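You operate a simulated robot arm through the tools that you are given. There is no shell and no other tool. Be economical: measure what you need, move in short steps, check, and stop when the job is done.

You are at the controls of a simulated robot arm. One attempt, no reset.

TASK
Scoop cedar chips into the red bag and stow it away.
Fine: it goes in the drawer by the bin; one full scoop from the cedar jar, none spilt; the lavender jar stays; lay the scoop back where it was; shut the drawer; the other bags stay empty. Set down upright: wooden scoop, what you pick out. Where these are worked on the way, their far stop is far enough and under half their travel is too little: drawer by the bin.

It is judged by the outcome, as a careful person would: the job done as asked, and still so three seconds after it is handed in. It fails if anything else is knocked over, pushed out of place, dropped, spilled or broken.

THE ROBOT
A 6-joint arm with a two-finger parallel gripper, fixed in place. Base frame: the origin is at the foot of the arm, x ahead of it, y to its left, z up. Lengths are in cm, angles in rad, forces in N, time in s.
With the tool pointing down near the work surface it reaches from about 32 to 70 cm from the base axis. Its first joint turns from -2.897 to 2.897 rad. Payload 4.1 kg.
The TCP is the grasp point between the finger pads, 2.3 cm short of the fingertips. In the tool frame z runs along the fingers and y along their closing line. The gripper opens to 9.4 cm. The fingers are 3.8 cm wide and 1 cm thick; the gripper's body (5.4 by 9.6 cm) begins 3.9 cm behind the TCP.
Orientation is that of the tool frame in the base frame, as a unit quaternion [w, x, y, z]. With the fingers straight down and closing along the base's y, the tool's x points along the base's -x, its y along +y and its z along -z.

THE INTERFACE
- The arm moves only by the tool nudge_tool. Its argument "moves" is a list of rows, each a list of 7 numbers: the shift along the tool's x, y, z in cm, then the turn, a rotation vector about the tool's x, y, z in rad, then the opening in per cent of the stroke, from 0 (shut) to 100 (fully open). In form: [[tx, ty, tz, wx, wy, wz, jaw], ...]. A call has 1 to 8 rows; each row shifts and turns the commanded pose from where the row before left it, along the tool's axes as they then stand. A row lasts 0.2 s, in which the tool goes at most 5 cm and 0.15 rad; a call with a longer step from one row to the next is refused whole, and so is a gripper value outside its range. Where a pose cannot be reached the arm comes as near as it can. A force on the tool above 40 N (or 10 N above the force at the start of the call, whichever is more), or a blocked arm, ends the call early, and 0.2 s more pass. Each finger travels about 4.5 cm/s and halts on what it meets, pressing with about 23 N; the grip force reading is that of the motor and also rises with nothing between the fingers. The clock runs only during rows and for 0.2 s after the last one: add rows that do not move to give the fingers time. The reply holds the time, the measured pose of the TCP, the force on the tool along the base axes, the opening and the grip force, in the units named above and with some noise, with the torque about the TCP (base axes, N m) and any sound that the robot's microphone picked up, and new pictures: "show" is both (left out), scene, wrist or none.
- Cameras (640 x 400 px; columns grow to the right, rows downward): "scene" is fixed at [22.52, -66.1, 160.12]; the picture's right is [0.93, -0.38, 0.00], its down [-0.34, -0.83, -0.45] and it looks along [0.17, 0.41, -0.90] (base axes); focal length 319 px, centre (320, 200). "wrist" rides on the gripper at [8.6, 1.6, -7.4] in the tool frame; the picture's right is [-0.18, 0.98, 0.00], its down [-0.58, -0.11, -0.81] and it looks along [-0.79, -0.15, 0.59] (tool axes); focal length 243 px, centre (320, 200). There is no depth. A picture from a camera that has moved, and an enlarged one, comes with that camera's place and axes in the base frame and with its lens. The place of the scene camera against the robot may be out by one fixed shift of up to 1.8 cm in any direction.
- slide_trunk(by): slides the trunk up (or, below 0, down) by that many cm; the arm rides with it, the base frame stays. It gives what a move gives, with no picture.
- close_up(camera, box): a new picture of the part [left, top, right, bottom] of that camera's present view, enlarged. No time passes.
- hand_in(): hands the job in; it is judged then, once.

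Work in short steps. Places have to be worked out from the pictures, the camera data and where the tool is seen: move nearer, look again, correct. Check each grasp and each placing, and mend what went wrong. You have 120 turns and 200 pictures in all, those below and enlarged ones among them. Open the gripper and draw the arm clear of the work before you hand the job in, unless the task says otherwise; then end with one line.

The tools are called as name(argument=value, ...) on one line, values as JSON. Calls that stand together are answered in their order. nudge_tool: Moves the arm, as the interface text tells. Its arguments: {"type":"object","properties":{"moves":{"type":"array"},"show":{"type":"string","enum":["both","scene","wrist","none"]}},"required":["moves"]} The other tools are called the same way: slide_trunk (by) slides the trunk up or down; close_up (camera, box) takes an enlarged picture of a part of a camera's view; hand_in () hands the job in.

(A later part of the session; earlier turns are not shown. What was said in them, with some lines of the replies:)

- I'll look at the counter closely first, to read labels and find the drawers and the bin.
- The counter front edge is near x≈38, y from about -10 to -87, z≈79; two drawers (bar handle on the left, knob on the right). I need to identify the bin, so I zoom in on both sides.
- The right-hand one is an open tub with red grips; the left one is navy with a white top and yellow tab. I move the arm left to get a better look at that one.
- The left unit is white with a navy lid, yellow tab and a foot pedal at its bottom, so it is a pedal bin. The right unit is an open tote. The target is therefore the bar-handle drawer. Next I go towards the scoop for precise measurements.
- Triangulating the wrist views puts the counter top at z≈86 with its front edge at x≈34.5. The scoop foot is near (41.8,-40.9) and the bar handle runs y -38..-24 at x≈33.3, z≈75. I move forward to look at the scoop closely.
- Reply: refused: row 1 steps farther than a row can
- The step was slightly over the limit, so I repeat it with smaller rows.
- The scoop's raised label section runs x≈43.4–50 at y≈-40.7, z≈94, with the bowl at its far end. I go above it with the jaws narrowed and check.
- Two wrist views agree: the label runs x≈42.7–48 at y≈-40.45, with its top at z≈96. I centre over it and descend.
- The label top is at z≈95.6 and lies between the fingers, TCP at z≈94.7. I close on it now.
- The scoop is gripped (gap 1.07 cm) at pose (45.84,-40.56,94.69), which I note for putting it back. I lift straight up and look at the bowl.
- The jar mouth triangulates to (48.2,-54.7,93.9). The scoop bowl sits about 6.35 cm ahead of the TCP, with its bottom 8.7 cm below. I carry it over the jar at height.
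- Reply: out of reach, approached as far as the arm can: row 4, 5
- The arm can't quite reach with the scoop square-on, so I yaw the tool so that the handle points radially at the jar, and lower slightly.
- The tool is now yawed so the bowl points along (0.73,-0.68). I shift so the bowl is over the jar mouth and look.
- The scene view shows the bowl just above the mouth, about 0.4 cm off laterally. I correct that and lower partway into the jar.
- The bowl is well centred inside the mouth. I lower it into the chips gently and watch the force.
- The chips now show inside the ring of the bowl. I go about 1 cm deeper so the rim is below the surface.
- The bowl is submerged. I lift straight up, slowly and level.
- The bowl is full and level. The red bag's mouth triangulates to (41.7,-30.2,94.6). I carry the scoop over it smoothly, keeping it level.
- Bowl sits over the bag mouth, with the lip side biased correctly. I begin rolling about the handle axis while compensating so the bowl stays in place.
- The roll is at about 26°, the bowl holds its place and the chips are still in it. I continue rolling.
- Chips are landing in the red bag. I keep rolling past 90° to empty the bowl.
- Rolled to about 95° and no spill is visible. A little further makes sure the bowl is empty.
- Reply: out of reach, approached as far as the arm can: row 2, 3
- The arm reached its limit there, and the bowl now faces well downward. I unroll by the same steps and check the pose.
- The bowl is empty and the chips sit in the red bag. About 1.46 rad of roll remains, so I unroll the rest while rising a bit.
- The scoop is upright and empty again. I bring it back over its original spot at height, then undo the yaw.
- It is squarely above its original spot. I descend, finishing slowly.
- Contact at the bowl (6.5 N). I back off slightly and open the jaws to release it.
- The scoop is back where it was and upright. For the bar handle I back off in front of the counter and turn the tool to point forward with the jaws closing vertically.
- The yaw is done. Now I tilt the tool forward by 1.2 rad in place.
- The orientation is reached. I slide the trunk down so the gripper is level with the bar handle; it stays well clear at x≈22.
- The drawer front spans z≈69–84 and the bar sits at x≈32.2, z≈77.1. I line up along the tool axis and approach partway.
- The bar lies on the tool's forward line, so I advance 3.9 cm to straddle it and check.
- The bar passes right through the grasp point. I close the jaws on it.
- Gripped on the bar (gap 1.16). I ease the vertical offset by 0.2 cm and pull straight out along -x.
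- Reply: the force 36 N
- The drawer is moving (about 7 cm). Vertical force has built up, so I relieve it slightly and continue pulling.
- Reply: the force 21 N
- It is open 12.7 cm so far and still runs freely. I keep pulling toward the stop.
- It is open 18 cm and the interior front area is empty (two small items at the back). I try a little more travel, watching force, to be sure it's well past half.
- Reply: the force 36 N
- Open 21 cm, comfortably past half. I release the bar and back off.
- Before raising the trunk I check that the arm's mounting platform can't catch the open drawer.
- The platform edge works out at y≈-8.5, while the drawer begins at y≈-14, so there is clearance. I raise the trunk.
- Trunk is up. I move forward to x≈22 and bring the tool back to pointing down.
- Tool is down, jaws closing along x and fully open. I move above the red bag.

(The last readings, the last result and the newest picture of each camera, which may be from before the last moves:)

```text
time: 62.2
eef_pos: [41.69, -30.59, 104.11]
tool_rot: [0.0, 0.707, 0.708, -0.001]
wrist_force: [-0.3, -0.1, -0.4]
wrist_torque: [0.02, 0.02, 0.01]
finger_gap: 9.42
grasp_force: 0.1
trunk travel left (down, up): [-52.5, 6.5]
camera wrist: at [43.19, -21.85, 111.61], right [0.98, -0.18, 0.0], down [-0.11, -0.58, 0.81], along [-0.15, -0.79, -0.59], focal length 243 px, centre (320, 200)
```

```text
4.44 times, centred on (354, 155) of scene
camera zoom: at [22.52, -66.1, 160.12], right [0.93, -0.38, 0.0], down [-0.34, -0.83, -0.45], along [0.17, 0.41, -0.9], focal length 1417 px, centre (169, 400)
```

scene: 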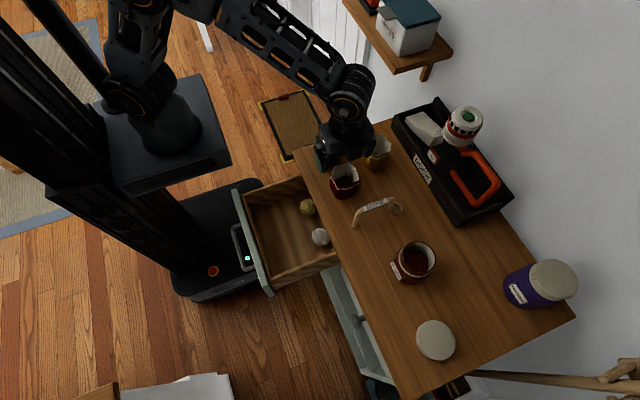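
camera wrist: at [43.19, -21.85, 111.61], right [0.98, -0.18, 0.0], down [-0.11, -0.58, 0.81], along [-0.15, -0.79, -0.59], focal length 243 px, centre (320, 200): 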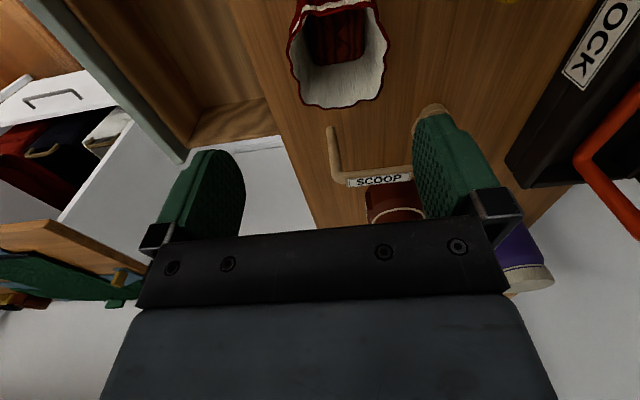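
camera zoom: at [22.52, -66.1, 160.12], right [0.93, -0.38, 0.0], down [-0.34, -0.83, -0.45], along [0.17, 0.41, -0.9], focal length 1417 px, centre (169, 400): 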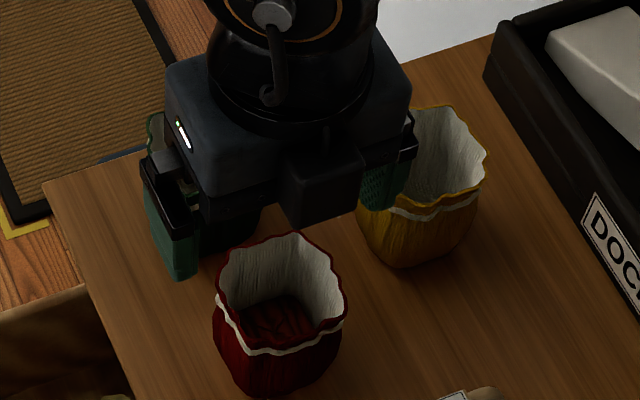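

The wrist view puts the bag mouth at about x 40–46, y≈-29.5. I shift +0.9 in x and lower to just above the rim to recheck.

nudge_tool(moves=[[0.5, 0.9, 2, 0, 0, 0, 100], [0, 0, 2.5, 0, 0, 0, 100], [0, 0, 0, 0, 0, 0, 100]], show="wrist")

close_up(camera="scene", box=[290, 110, 418, 200])

```text
time: 63.0
eef_pos: [42.67, -29.94, 99.54]
tool_rot: [-0.001, 0.706, 0.708, -0.002]
wrist_force: [-0.2, 0.2, 0.2]
wrist_torque: [-0.01, -0.03, 0.02]
finger_gap: 9.4
grasp_force: 0.1
trunk travel left (down, up): [-52.5, 6.5]
camera wrist: at [44.23, -21.22, 107.08], right [0.98, -0.18, 0.0], down [-0.11, -0.58, 0.81], along [-0.15, -0.79, -0.59], focal length 243 px, centre (320, 200)
```

wrist: 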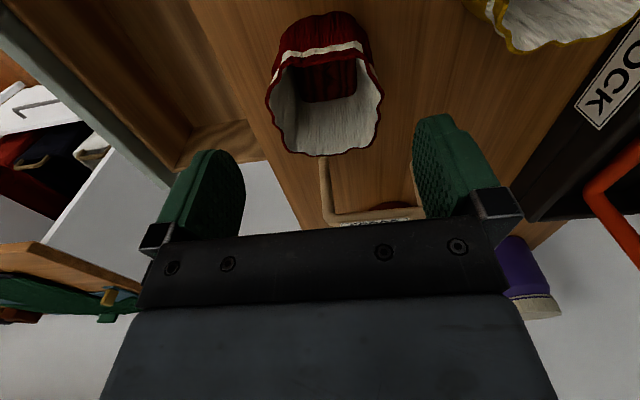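

```text
4.44 times, centred on (354, 155) of scene
camera zoom: at [22.52, -66.1, 160.12], right [0.93, -0.38, 0.0], down [-0.34, -0.83, -0.45], along [0.17, 0.41, -0.9], focal length 1417 px, centre (169, 400)
```

zoom: 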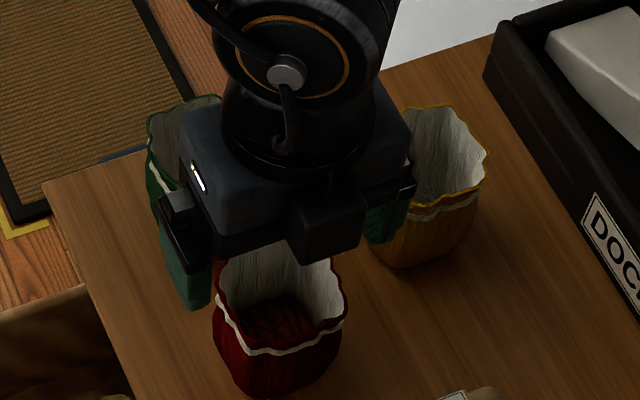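

Bag centre is about (42.8,-29.6) with the fingers clear on both sides. I lower around the bag.

nudge_tool(moves=[[0.2, 0.15, 2.5, 0, 0, 0, 100], [0, 0, 2.5, 0, 0, 0, 100], [0, 0, 2.3, 0, 0, 0, 100], [0, 0, 0, 0, 0, 0, 100]], show="wrist")

close_up(camera="scene", box=[290, 110, 418, 200])

```text
time: 64.0
eef_pos: [42.79, -29.9, 92.35]
tool_rot: [0.0, 0.706, 0.708, -0.001]
wrist_force: [0.8, 0.2, 0.4]
wrist_torque: [0.02, -0.02, 0.0]
finger_gap: 9.39
grasp_force: 0.0
trunk travel left (down, up): [-52.5, 6.5]
camera wrist: at [44.34, -21.18, 99.71], right [0.98, -0.18, 0.0], down [-0.11, -0.58, 0.81], along [-0.15, -0.79, -0.59], focal length 243 px, centre (320, 200)
```

wrist: 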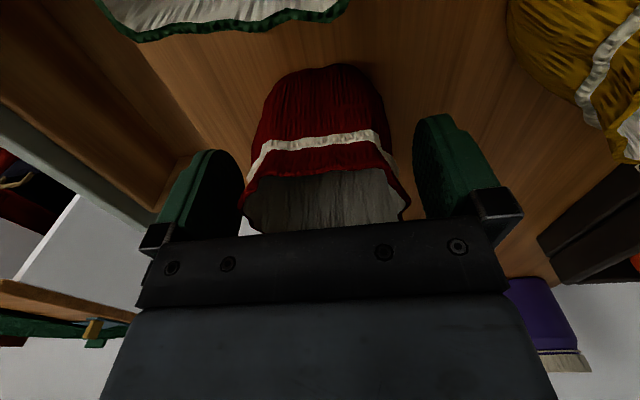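

```text
4.44 times, centred on (354, 155) of scene
camera zoom: at [22.52, -66.1, 160.12], right [0.93, -0.38, 0.0], down [-0.34, -0.83, -0.45], along [0.17, 0.41, -0.9], focal length 1417 px, centre (169, 400)
```

zoom: 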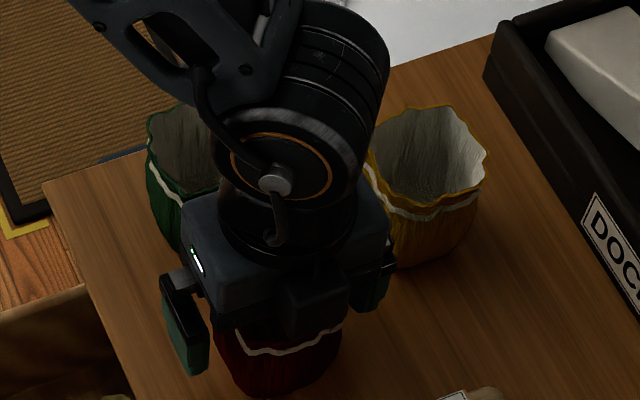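

The bag stands between the fingers. I lower half a centimetre more and close gently.

nudge_tool(moves=[[0, 0, 0.5, 0, 0, 0, 95], [0, 0, 0, 0, 0, 0, 85], [0, 0, 0, 0, 0, 0, 75], [0, 0, 0, 0, 0, 0, 65], [0, 0, 0, 0, 0, 0, 55], [0, 0, 0, 0, 0, 0, 45], [0, 0, 0, 0, 0, 0, 35], [0, 0, 0, 0, 0, 0, 35]], show="wrist")

```text
time: 65.8
eef_pos: [42.76, -29.76, 91.72]
tool_rot: [0.0, 0.706, 0.708, -0.001]
wrist_force: [-0.6, 0.0, -0.6]
wrist_torque: [0.03, -0.01, -0.03]
finger_gap: 6.04
grasp_force: 23.6
trunk travel left (down, up): [-52.5, 6.5]
camera wrist: at [44.32, -21.08, 99.25], right [0.98, -0.18, 0.0], down [-0.11, -0.58, 0.81], along [-0.15, -0.79, -0.59], focal length 243 px, centre (320, 200)
```

wrist: 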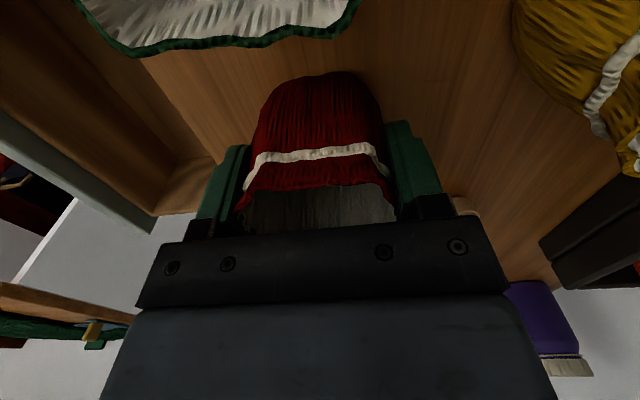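

Held at gap 6.04 cm, 23.6 N. I lift it and check.

nudge_tool(moves=[[0, 0, -0.5, 0, 0, 0, 35], [0, 0, -1, 0, 0, 0, 35], [0, 0, -2, 0, 0, 0, 35], [0, 0, -2, 0, 0, 0, 35], [0, 0, -1, 0, 0, 0, 35], [0, 0, 0, 0, 0, 0, 35]])

close_up(camera="scene", box=[290, 110, 418, 200])

```text
time: 67.2
eef_pos: [42.94, -29.45, 98.38]
tool_rot: [-0.001, 0.707, 0.708, -0.003]
wrist_force: [-0.4, 0.1, 0.1]
wrist_torque: [0.02, 0.0, 0.04]
finger_gap: 6.05
grasp_force: 23.3
trunk travel left (down, up): [-52.5, 6.5]
camera wrist: at [44.44, -20.86, 105.88], right [0.98, -0.18, 0.0], down [-0.11, -0.58, 0.81], along [-0.15, -0.79, -0.59], focal length 243 px, centre (320, 200)
```

scene: 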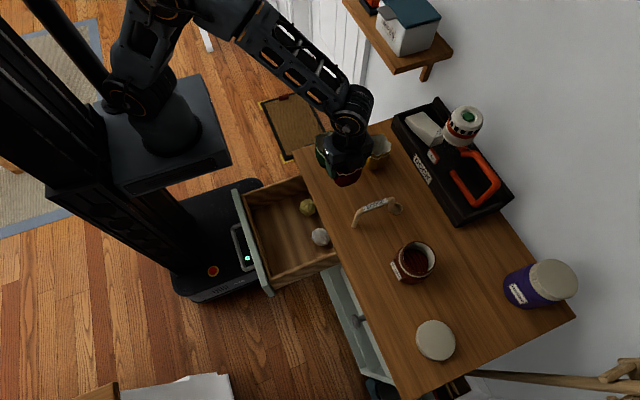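
wrist: 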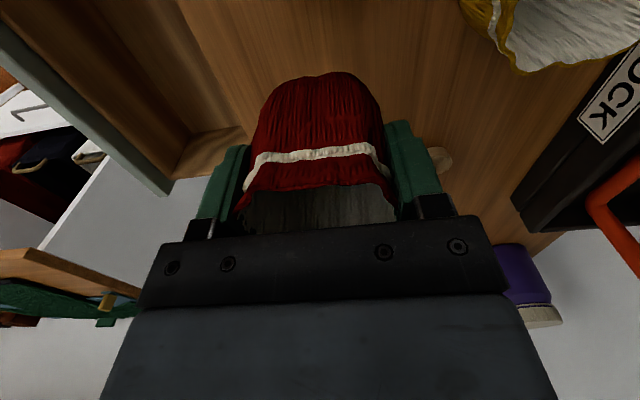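

```text
4.44 times, centred on (354, 155) of scene
camera zoom: at [22.52, -66.1, 160.12], right [0.93, -0.38, 0.0], down [-0.34, -0.83, -0.45], along [0.17, 0.41, -0.9], focal length 1417 px, centre (169, 400)
```

zoom: 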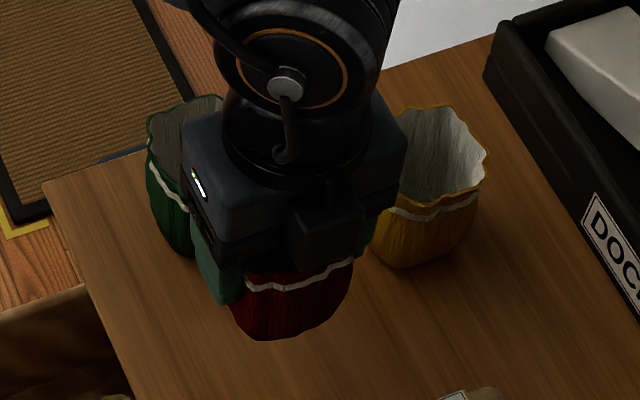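

The bag is lifted upright. I carry it over the open drawer to about (24.8,-30.5).

nudge_tool(moves=[[-0.1, -1.5, -0.3, 0, 0, 0, 35], [-0.2, -3, -0.3, 0, 0, 0, 35], [-0.2, -3.5, 0, 0, 0, 0, 35], [-0.2, -3.5, 0, 0, 0, 0, 35], [-0.2, -3.3, 0, 0, 0, 0, 35], [-0.1, -2.3, 0, 0, 0, 0, 35], [0, -1.0, 0, 0, 0, 0, 35], [0, 0, 0, 0, 0, 0, 35]])

close_up(camera="scene", box=[220, 140, 380, 290])

```text
time: 69.0
eef_pos: [24.57, -30.6, 98.79]
tool_rot: [0.0, 0.706, 0.708, -0.001]
wrist_force: [0.1, -1.1, -0.5]
wrist_torque: [0.03, 0.02, -0.03]
finger_gap: 6.06
grasp_force: 22.7
trunk travel left (down, up): [-52.5, 6.5]
camera wrist: at [26.06, -21.91, 106.37], right [0.98, -0.18, 0.0], down [-0.11, -0.58, 0.81], along [-0.15, -0.79, -0.59], focal length 243 px, centre (320, 200)
```

scene: 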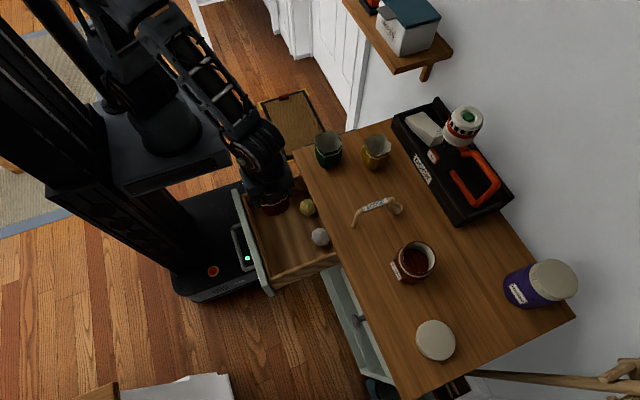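
wrist: 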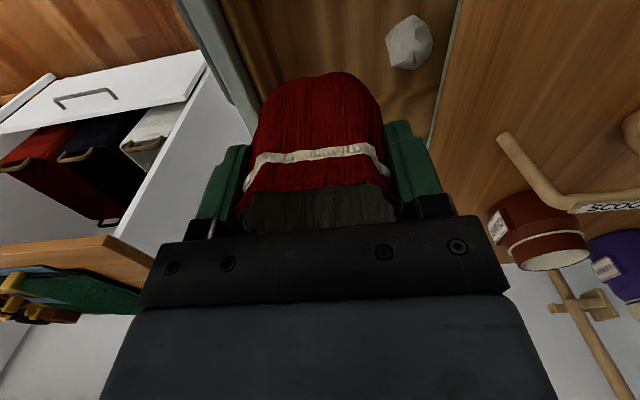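

```text
2.67 times, centred on (300, 215) of scene
camera zoom: at [22.52, -66.1, 160.12], right [0.93, -0.38, 0.0], down [-0.34, -0.83, -0.45], along [0.17, 0.41, -0.9], focal length 850 px, centre (373, 160)
```

zoom: 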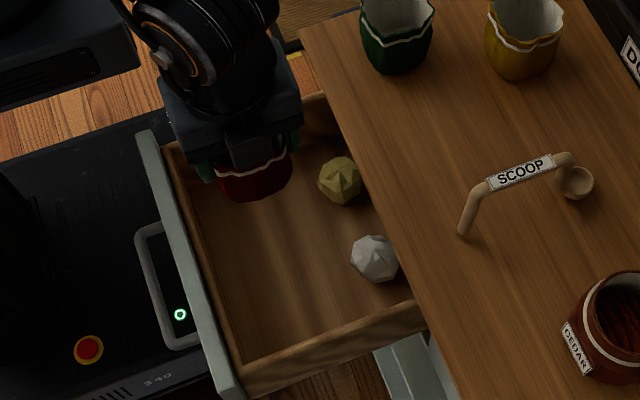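

It hangs over the clear front part of the drawer. I lower it straight down with the trunk in stages.

slide_trunk(by=-12)

slide_trunk(by=-8)

nudge_tool(moves=[[0, 0, 0, 0, 0, 0, 35]])

close_up(camera="scene", box=[220, 140, 380, 290])

```text
time: 70.5
eef_pos: [24.49, -30.49, 86.8]
tool_rot: [0.0, 0.707, 0.707, -0.001]
wrist_force: [0.8, 0.3, -0.5]
wrist_torque: [0.01, 0.0, -0.02]
finger_gap: 6.03
grasp_force: 22.7
trunk travel left (down, up): [-40.5, 18.5]
```

```text
time: 71.7
eef_pos: [24.45, -30.55, 78.77]
tool_rot: [0.0, 0.707, 0.708, -0.001]
wrist_force: [0.3, 0.3, -0.3]
wrist_torque: [0.0, 0.0, 0.0]
finger_gap: 6.04
grasp_force: 23.2
trunk travel left (down, up): [-32.5, 26.5]
```

```text
time: 72.1
eef_pos: [24.63, -30.6, 78.75]
tool_rot: [0.0, 0.706, 0.708, -0.003]
wrist_force: [-0.2, -1.0, -0.1]
wrist_torque: [0.0, 0.0, 0.0]
finger_gap: 6.02
grasp_force: 22.8
trunk travel left (down, up): [-32.5, 26.5]
camera wrist: at [26.08, -21.92, 86.37], right [0.98, -0.18, 0.0], down [-0.11, -0.58, 0.81], along [-0.15, -0.79, -0.59], focal length 243 px, centre (320, 200)
```

scene: 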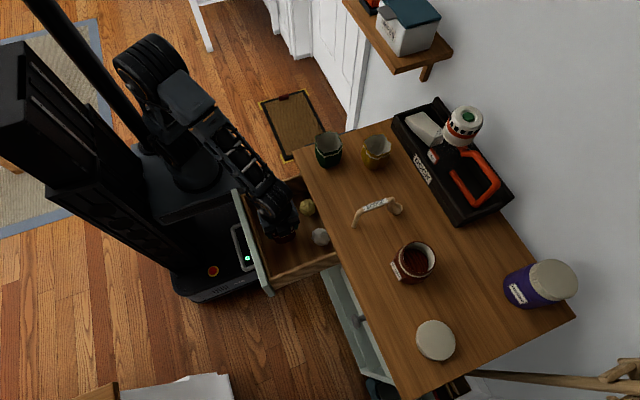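
wrist: 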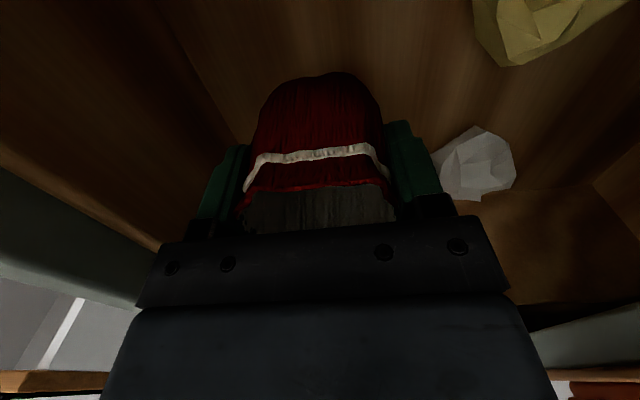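

```text
2.67 times, centred on (300, 215) of scene
camera zoom: at [22.52, -66.1, 160.12], right [0.93, -0.38, 0.0], down [-0.34, -0.83, -0.45], along [0.17, 0.41, -0.9], focal length 850 px, centre (373, 160)
```

zoom: 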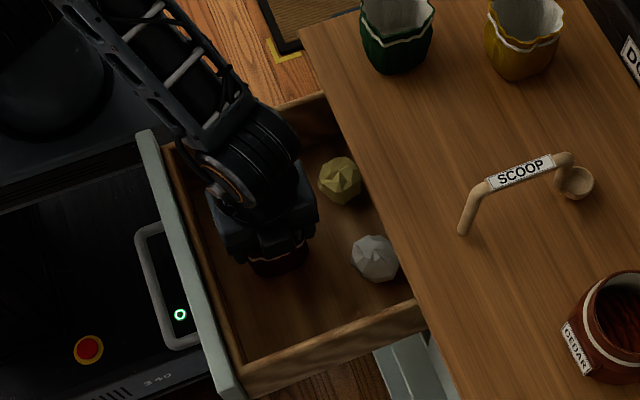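

The bag is inside the drawer walls, clear of both stones. I lower in small steps feeling for the floor.

nudge_tool(moves=[[0, 0, 0.5, 0, 0, 0, 35], [0, 0, 0.5, 0, 0, 0, 35], [0, 0, 0.4, 0, 0, 0, 35], [0, 0, 0, 0, 0, 0, 35]], show="none")

```text
time: 73.1
eef_pos: [24.45, -30.66, 77.43]
tool_rot: [0.0, 0.706, 0.708, -0.001]
wrist_force: [-0.2, -0.1, 0.2]
wrist_torque: [0.01, -0.01, -0.04]
finger_gap: 6.03
grasp_force: 23.1
trunk travel left (down, up): [-32.5, 26.5]
```

No contact yet, so I continue.

nudge_tool(moves=[[0, 0, 0.4, 0, 0, 0, 35], [0, 0, 0.3, 0, 0, 0, 35], [0, 0, 0.2, 0, 0, 0, 35], [0, 0, 0, 0, 0, 0, 35]], show="none")

```text
time: 74.1
eef_pos: [24.41, -30.53, 76.64]
tool_rot: [0.002, 0.707, 0.708, -0.002]
wrist_force: [0.8, -3.2, 32.7]
wrist_torque: [0.05, -0.04, -0.05]
finger_gap: 6.05
grasp_force: 23.3
trunk travel left (down, up): [-32.5, 26.5]
```

Contact with the floor at z≈76.65. I ease up slightly and open the jaws slowly.

nudge_tool(moves=[[0, 0, -0.12, 0, 0, 0, 45], [0, 0, 0, 0, 0, 0, 58], [0, 0, 0, 0, 0, 0, 66], [0, 0, 0, 0, 0, 0, 74], [0, 0, 0, 0, 0, 0, 84], [0, 0, 0, 0, 0, 0, 88], [0, 0, 0, 0, 0, 0, 88]], show="wrist")

```text
time: 75.7
eef_pos: [24.49, -30.68, 76.6]
tool_rot: [0.0, 0.707, 0.708, -0.002]
wrist_force: [0.0, 0.0, -0.9]
wrist_torque: [0.0, 0.03, 0.02]
finger_gap: 8.27
grasp_force: 0.0
trunk travel left (down, up): [-32.5, 26.5]
camera wrist: at [26.06, -21.98, 84.18], right [0.98, -0.18, 0.0], down [-0.11, -0.58, 0.81], along [-0.15, -0.79, -0.59], focal length 243 px, centre (320, 200)
```

wrist: 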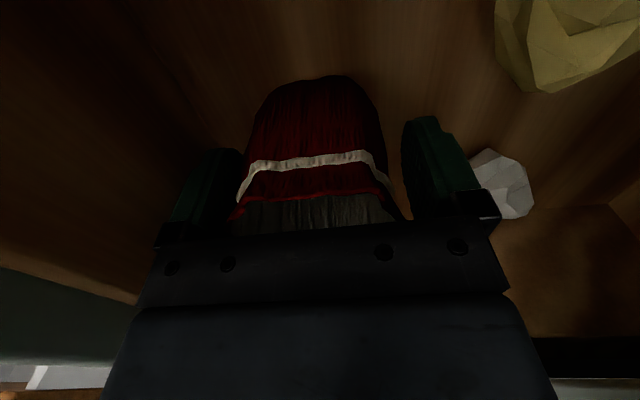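

The bag is released and standing. I rise straight up with the trunk and look.

slide_trunk(by=20)

nudge_tool(moves=[[0, 0, -3, 0, 0, 0, 88], [0, 0, -4, 0, 0, 0, 70], [0, 0, 0, 0, 0, 0, 48]])

close_up(camera="scene", box=[220, 140, 380, 290])

```text
time: 77.9
eef_pos: [24.59, -30.7, 96.54]
tool_rot: [0.0, 0.707, 0.707, 0.0]
wrist_force: [-0.3, -0.5, 1.5]
wrist_torque: [0.0, 0.02, -0.02]
finger_gap: 8.27
grasp_force: 0.0
trunk travel left (down, up): [-52.5, 6.5]
```

```text
time: 78.7
eef_pos: [24.27, -30.35, 103.64]
tool_rot: [0.001, 0.706, 0.708, -0.001]
wrist_force: [-0.1, 0.0, 0.4]
wrist_torque: [-0.01, 0.02, -0.01]
finger_gap: 4.52
grasp_force: 0.0
trunk travel left (down, up): [-52.5, 6.5]
camera wrist: at [25.86, -21.69, 111.13], right [0.98, -0.18, 0.0], down [-0.11, -0.58, 0.81], along [-0.15, -0.79, -0.59], focal length 243 px, centre (320, 200)
```

scene: 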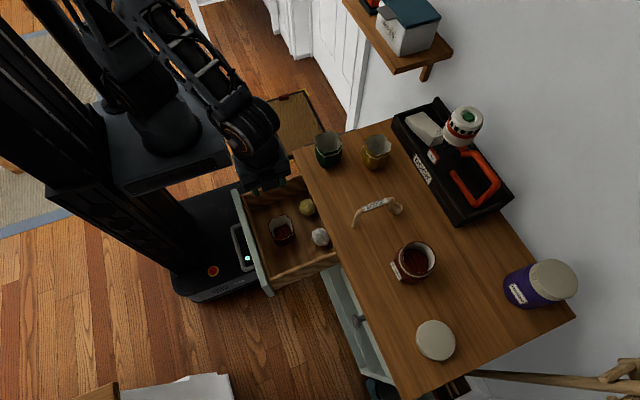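
wrist: 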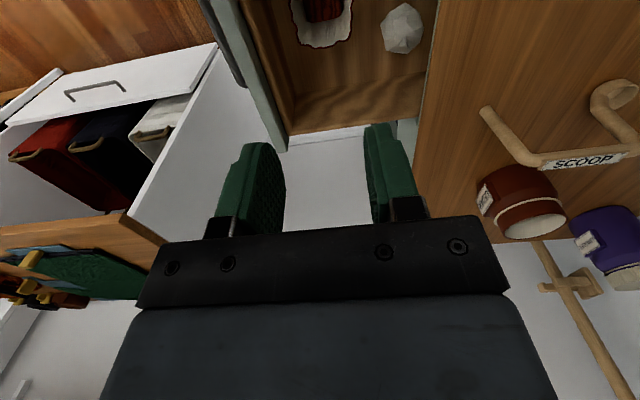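

```text
2.67 times, centred on (300, 215) of scene
camera zoom: at [22.52, -66.1, 160.12], right [0.93, -0.38, 0.0], down [-0.34, -0.83, -0.45], along [0.17, 0.41, -0.9], focal length 850 px, centre (373, 160)
```

zoom: 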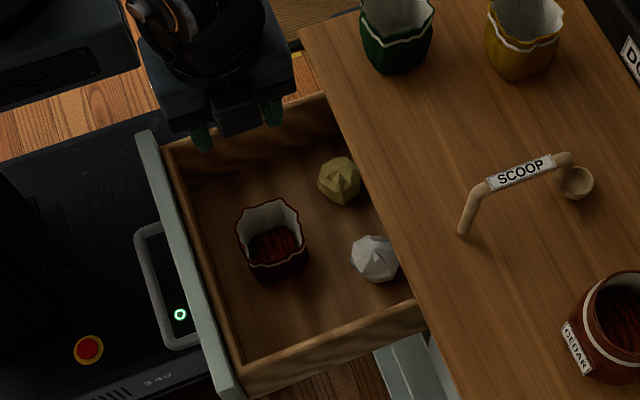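

The red bag stands upright in the drawer with its chips. To close, I retrace to the forward-pointing pose so I can take the bar again.

nudge_tool(moves=[[-0.2, -1.2, -2.2, 0, 0, 0, 48], [-0.2, -1.2, -2.3, 0, 0, 0, 48], [0, 0, 0, -0.15, 0, 0, 48], [0, 0, 0, -0.15, 0, 0, 48], [0, 0, 0, -0.15, 0, 0, 48], [0, 0, 0, -0.15, 0, 0, 48], [0, 0, 0, -0.15, 0, 0, 48], [0, 0, 0, -0.15, 0, 0, 48]], show="none")

nudge_tool(moves=[[0, 0, 0, -0.15, 0, 0, 48], [0, 0, 0, -0.15, 0, 0, 48], [0, -1.4, -3.6, 0, 0, 0, 48], [0, -1.4, -3.6, 0, 0, 0, 48], [0, -1.4, -3.6, 0, 0, 0, 48], [0, -1.4, -3.6, 0, 0, 0, 48], [0, 0, 0, 0, 0, 0, 48]], show="none")

```text
time: 80.5
eef_pos: [22.17, -31.04, 108.05]
tool_rot: [0.308, 0.636, 0.638, 0.306]
wrist_force: [-0.3, -0.5, 0.0]
wrist_torque: [0.03, 0.0, 0.01]
finger_gap: 4.53
grasp_force: 0.1
trunk travel left (down, up): [-52.5, 6.5]
```

```text
time: 82.1
eef_pos: [6.57, -31.14, 108.18]
tool_rot: [0.398, 0.583, 0.585, 0.399]
wrist_force: [-0.2, -0.2, 0.0]
wrist_torque: [0.02, -0.02, -0.01]
finger_gap: 4.52
grasp_force: 0.0
trunk travel left (down, up): [-52.5, 6.5]
```

I'm exactly at the earlier retreat pose. Trunk down to bar level.

slide_trunk(by=-29)

nudge_tool(moves=[[0, -0.3, 0, 0, 0, 0, 48], [0, 0, 2, 0, 0, 0, 48], [0, 0, 0, 0, 0, 0, 48]])

close_up(camera="wrist", box=[200, 0, 520, 230])

```text
time: 85.0
eef_pos: [6.66, -31.26, 79.3]
tool_rot: [0.399, 0.583, 0.585, 0.399]
wrist_force: [0.3, -0.4, 0.2]
wrist_torque: [0.02, 0.03, -0.02]
finger_gap: 4.52
grasp_force: 0.0
trunk travel left (down, up): [-23.5, 35.5]
```

```text
time: 85.8
eef_pos: [8.58, -31.37, 78.31]
tool_rot: [0.399, 0.584, 0.585, 0.398]
wrist_force: [-0.6, -0.3, 0.4]
wrist_torque: [-0.01, 0.01, 0.02]
finger_gap: 4.48
grasp_force: 0.1
trunk travel left (down, up): [-23.5, 35.5]
camera wrist: at [2.13, -22.62, 82.63], right [0.36, -0.18, 0.92], down [-0.79, -0.58, 0.19], along [0.5, -0.79, -0.35], focal length 243 px, centre (320, 200)
```

scene: 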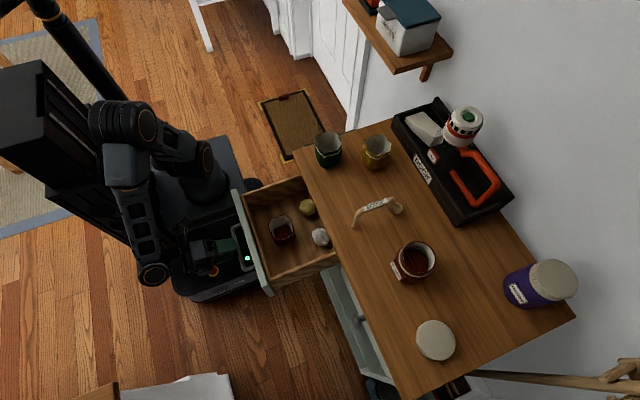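
wrist: 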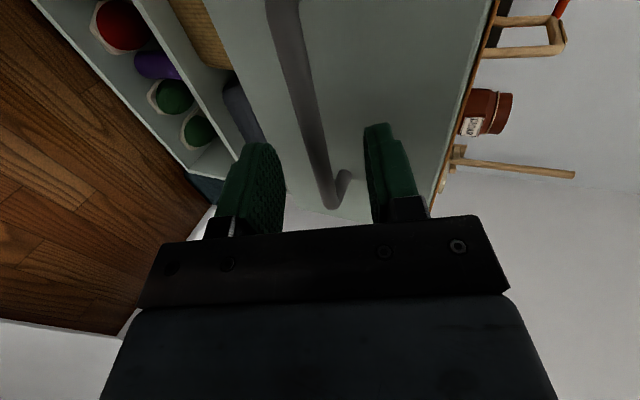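

```text
1.74 times, centred on (360, 115) of wrist
camera zoom: at [2.13, -22.62, 82.63], right [0.36, -0.18, 0.92], down [-0.79, -0.58, 0.19], along [0.5, -0.79, -0.35], focal length 422 px, centre (250, 348)
```

zoom: 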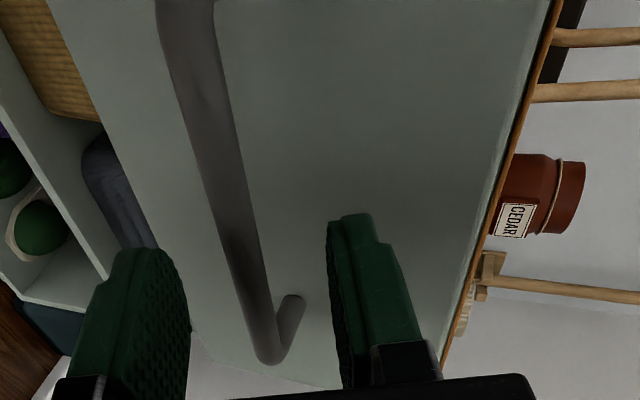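

The bar is between the fingers. I advance 2.2 cm and grip it.

nudge_tool(moves=[[0, -0.2, 1.1, 0, 0, 0, 48], [0, 0, 1.1, 0, 0, 0, 48], [0, 0, 0, 0, 0, 0, 30], [0, 0, 0, 0, 0, 0, 12], [0, 0, 0, 0, 0, 0, 0], [0, 0, 0, 0, 0, 0, 0], [0, 0, 0, 0, 0, 0, 0]], show="none")

```text
time: 87.4
eef_pos: [10.54, -31.28, 77.23]
tool_rot: [0.398, 0.583, 0.586, 0.399]
wrist_force: [0.2, 2.0, -6.9]
wrist_torque: [-0.29, 0.11, 0.02]
finger_gap: 1.16
grasp_force: 45.0
trunk travel left (down, up): [-23.5, 35.5]
```

Gripped. I push the drawer in smoothly, in stages so the bag isn't jolted.

nudge_tool(moves=[[0, 0.11, 0.28, 0, 0, 0, 0], [0, 0.25, 0.65, 0, 0, 0, 0], [0, 0.4, 1.03, 0, 0, 0, 0], [0, 0.4, 1.03, 0, 0, 0, 0], [0, 0.4, 1.03, 0, 0, 0, 0], [0, 0.4, 1.03, 0, 0, 0, 0], [0, 0.25, 0.65, 0, 0, 0, 0]], show="scene")

```text
time: 89.0
eef_pos: [16.68, -31.25, 77.35]
tool_rot: [0.397, 0.584, 0.586, 0.398]
wrist_force: [-0.4, 2.9, -29.0]
wrist_torque: [-0.1, 0.24, 1.28]
finger_gap: 1.15
grasp_force: 44.9
trunk travel left (down, up): [-23.5, 35.5]
```

scene: 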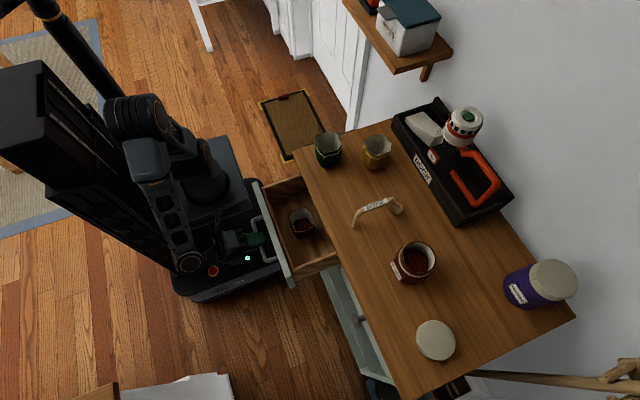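

It is sliding well and the bag stays upright. I relieve the vertical load a little and continue.

nudge_tool(moves=[[0, -0.12, 0, 0, 0, 0, 0], [0, 0.25, 0.65, 0, 0, 0, 0], [0, 0.4, 1.03, 0, 0, 0, 0], [0, 0.4, 1.03, 0, 0, 0, 0], [0, 0.4, 1.03, 0, 0, 0, 0], [0, 0.4, 1.03, 0, 0, 0, 0], [0, 0.4, 1.03, 0, 0, 0, 0], [0, 0.25, 0.65, 0, 0, 0, 0]], show="scene")

```text
time: 90.8
eef_pos: [23.34, -31.17, 77.29]
tool_rot: [0.4, 0.582, 0.585, 0.398]
wrist_force: [0.0, -1.3, 3.5]
wrist_torque: [0.61, 0.01, 1.35]
finger_gap: 1.16
grasp_force: 44.6
trunk travel left (down, up): [-23.5, 35.5]
```

scene: 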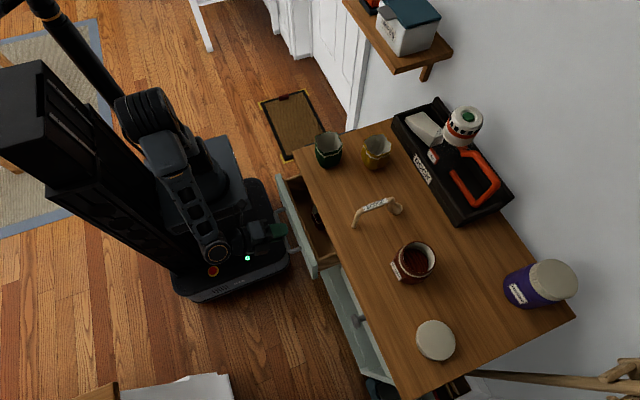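

8.5 cm remain. I push on, slowing toward the end.

nudge_tool(moves=[[0, 0.25, 0.65, 0, 0, 0, 0], [0, 0.4, 1.03, 0, 0, 0, 0], [0, 0.4, 1.03, 0, 0, 0, 0], [0, 0.4, 1.03, 0, 0, 0, 0], [0, 0.4, 1.03, 0, 0, 0, 0], [0, 0.4, 1.03, 0, 0, 0, 0], [0, 0.25, 0.65, 0, 0, 0, 0], [0, 0.15, 0.37, 0, 0, 0, 0]], show="none")

nudge_tool(moves=[[0, 0.12, 0.3, 0, 0, 0, 0], [0, 0.11, 0.28, 0, 0, 0, 0], [0, 0, 0, 0, 0, 0, 0]], show="scene")

```text
time: 92.6
eef_pos: [30.76, -31.26, 77.24]
tool_rot: [0.4, 0.583, 0.584, 0.399]
wrist_force: [2.1, -9.6, 24.1]
wrist_torque: [-0.38, -0.21, -1.46]
finger_gap: 1.18
grasp_force: 45.1
trunk travel left (down, up): [-23.5, 35.5]
```

```text
time: 93.4
eef_pos: [31.26, -31.36, 77.24]
tool_rot: [0.4, 0.582, 0.585, 0.399]
wrist_force: [2.5, -5.2, 34.2]
wrist_torque: [0.04, -0.32, -0.53]
finger_gap: 1.15
grasp_force: 45.0
trunk travel left (down, up): [-23.5, 35.5]
```

scene: 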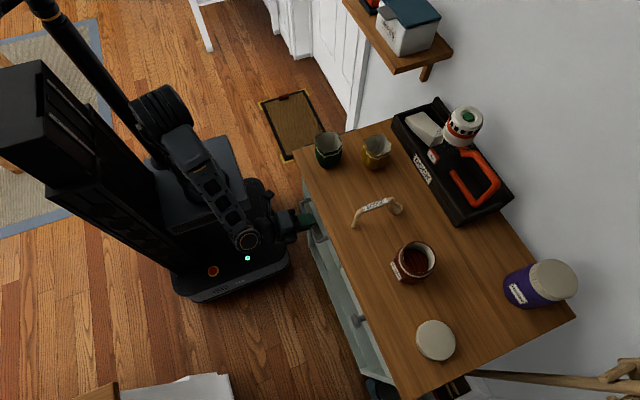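

Nearly shut. I relieve the vertical load and press the last few millimetres until it meets the stop.

nudge_tool(moves=[[0, 0.12, 0, 0, 0, 0, 0], [0, 0.11, 0.28, 0, 0, 0, 0], [0, 0.07, 0.19, 0, 0, 0, 0], [0, 0, 0, 0, 0, 0, 0]], show="none")

```text
time: 94.4
eef_pos: [31.61, -31.22, 77.32]
tool_rot: [0.399, 0.583, 0.585, 0.399]
wrist_force: [-28.9, 1.0, 33.2]
wrist_torque: [0.04, -0.21, 0.26]
finger_gap: 1.18
grasp_force: 45.9
trunk travel left (down, up): [-23.5, 35.5]
```

At the stop (-29 N in x). I release and back away.

nudge_tool(moves=[[0, 0.05, -0.05, 0, 0, 0, 10], [0, 0, 0, 0, 0, 0, 30], [0, 0, 0, 0, 0, 0, 48], [0, 0, 0, 0, 0, 0, 48], [0, 0, -2, 0, 0, 0, 48], [0, 0, -3, 0, 0, 0, 48], [0, 0, -4, 0, 0, 0, 48], [0, 0, 0, 0, 0, 0, 48]])

close_up(camera="wrist", box=[200, 0, 520, 230])

close_up(camera="scene", box=[260, 120, 460, 300])

```text
time: 96.2
eef_pos: [23.41, -31.2, 80.42]
tool_rot: [0.398, 0.584, 0.585, 0.399]
wrist_force: [-0.6, -0.3, 0.2]
wrist_torque: [-0.01, 0.01, 0.02]
finger_gap: 4.52
grasp_force: 0.0
trunk travel left (down, up): [-23.5, 35.5]
camera wrist: at [16.85, -22.55, 84.76], right [0.36, -0.18, 0.92], down [-0.79, -0.58, 0.19], along [0.5, -0.79, -0.35], focal length 243 px, centre (320, 200)
```

scene: 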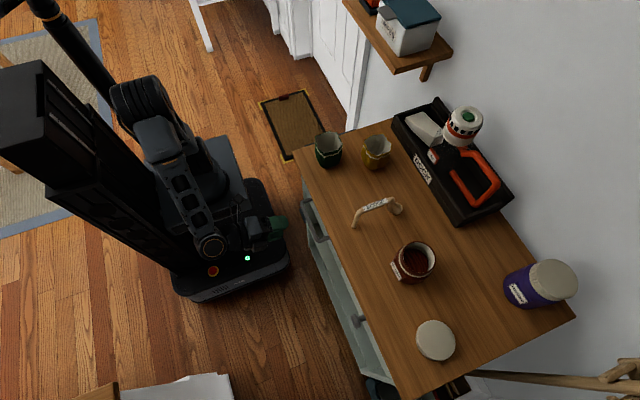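
wrist: 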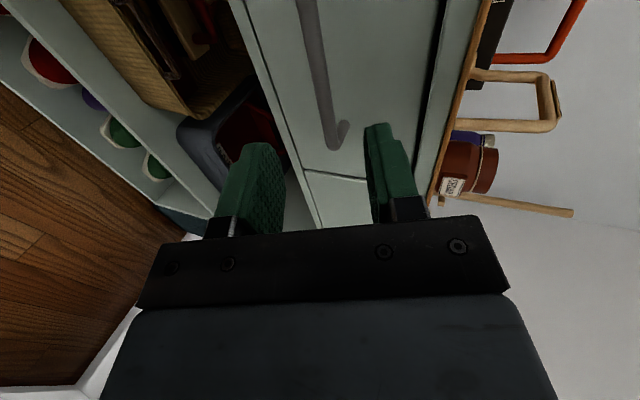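

```text
1.74 times, centred on (360, 115) of wrist
camera zoom: at [16.85, -22.55, 84.76], right [0.36, -0.18, 0.92], down [-0.79, -0.58, 0.19], along [0.5, -0.79, -0.35], focal length 422 px, centre (250, 348)
```

zoom: 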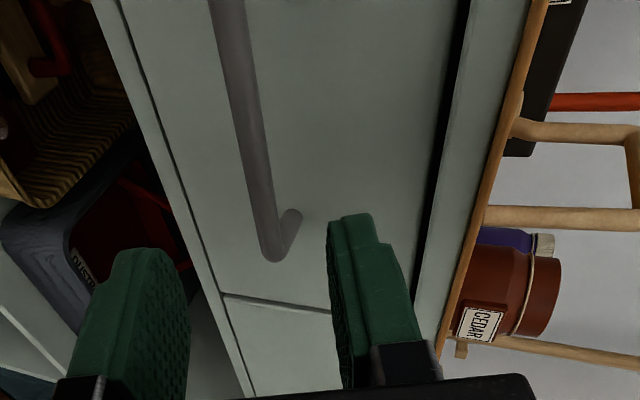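

```text
2.22 times, centred on (360, 210) of scene
camera zoom: at [22.52, -66.1, 160.12], right [0.93, -0.38, 0.0], down [-0.34, -0.83, -0.45], along [0.17, 0.41, -0.9], focal length 709 px, centre (231, 178)
```

zoom: 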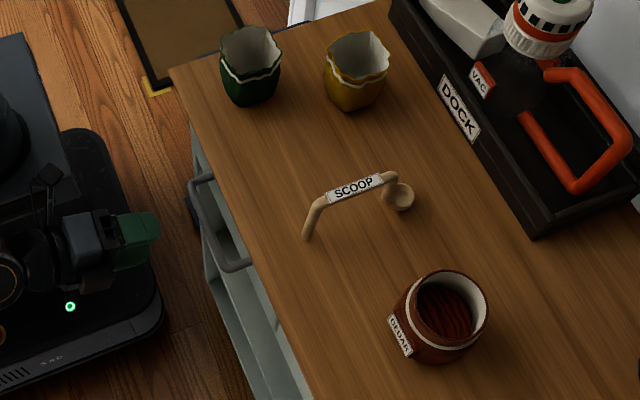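

The drawer is flush with its neighbour, the counter is clean, and the scoop, jars and other bags are in place. I open the gripper fully and draw back a little more.

nudge_tool(moves=[[0, 0, -3, 0, 0, 0, 100], [0, 0, -3, 0, 0, 0, 100], [0, 0, 0, 0, 0, 0, 100], [0, 0, 0, 0, 0, 0, 100]], show="none")

hand_in()

```text
time: 97.2
eef_pos: [17.84, -31.45, 82.77]
tool_rot: [0.398, 0.584, 0.585, 0.398]
wrist_force: [0.3, -0.2, 0.0]
wrist_torque: [0.01, 0.0, -0.01]
finger_gap: 9.4
grasp_force: 0.1
trunk travel left (down, up): [-23.5, 35.5]
```

```text
The job is handed in.
```

I put one full scoop of cedar chips in the red bag and stood it upright in the drawer by the bin, which is shut; the scoop is back where it was, with no spill visible and the other bags and jars untouched.
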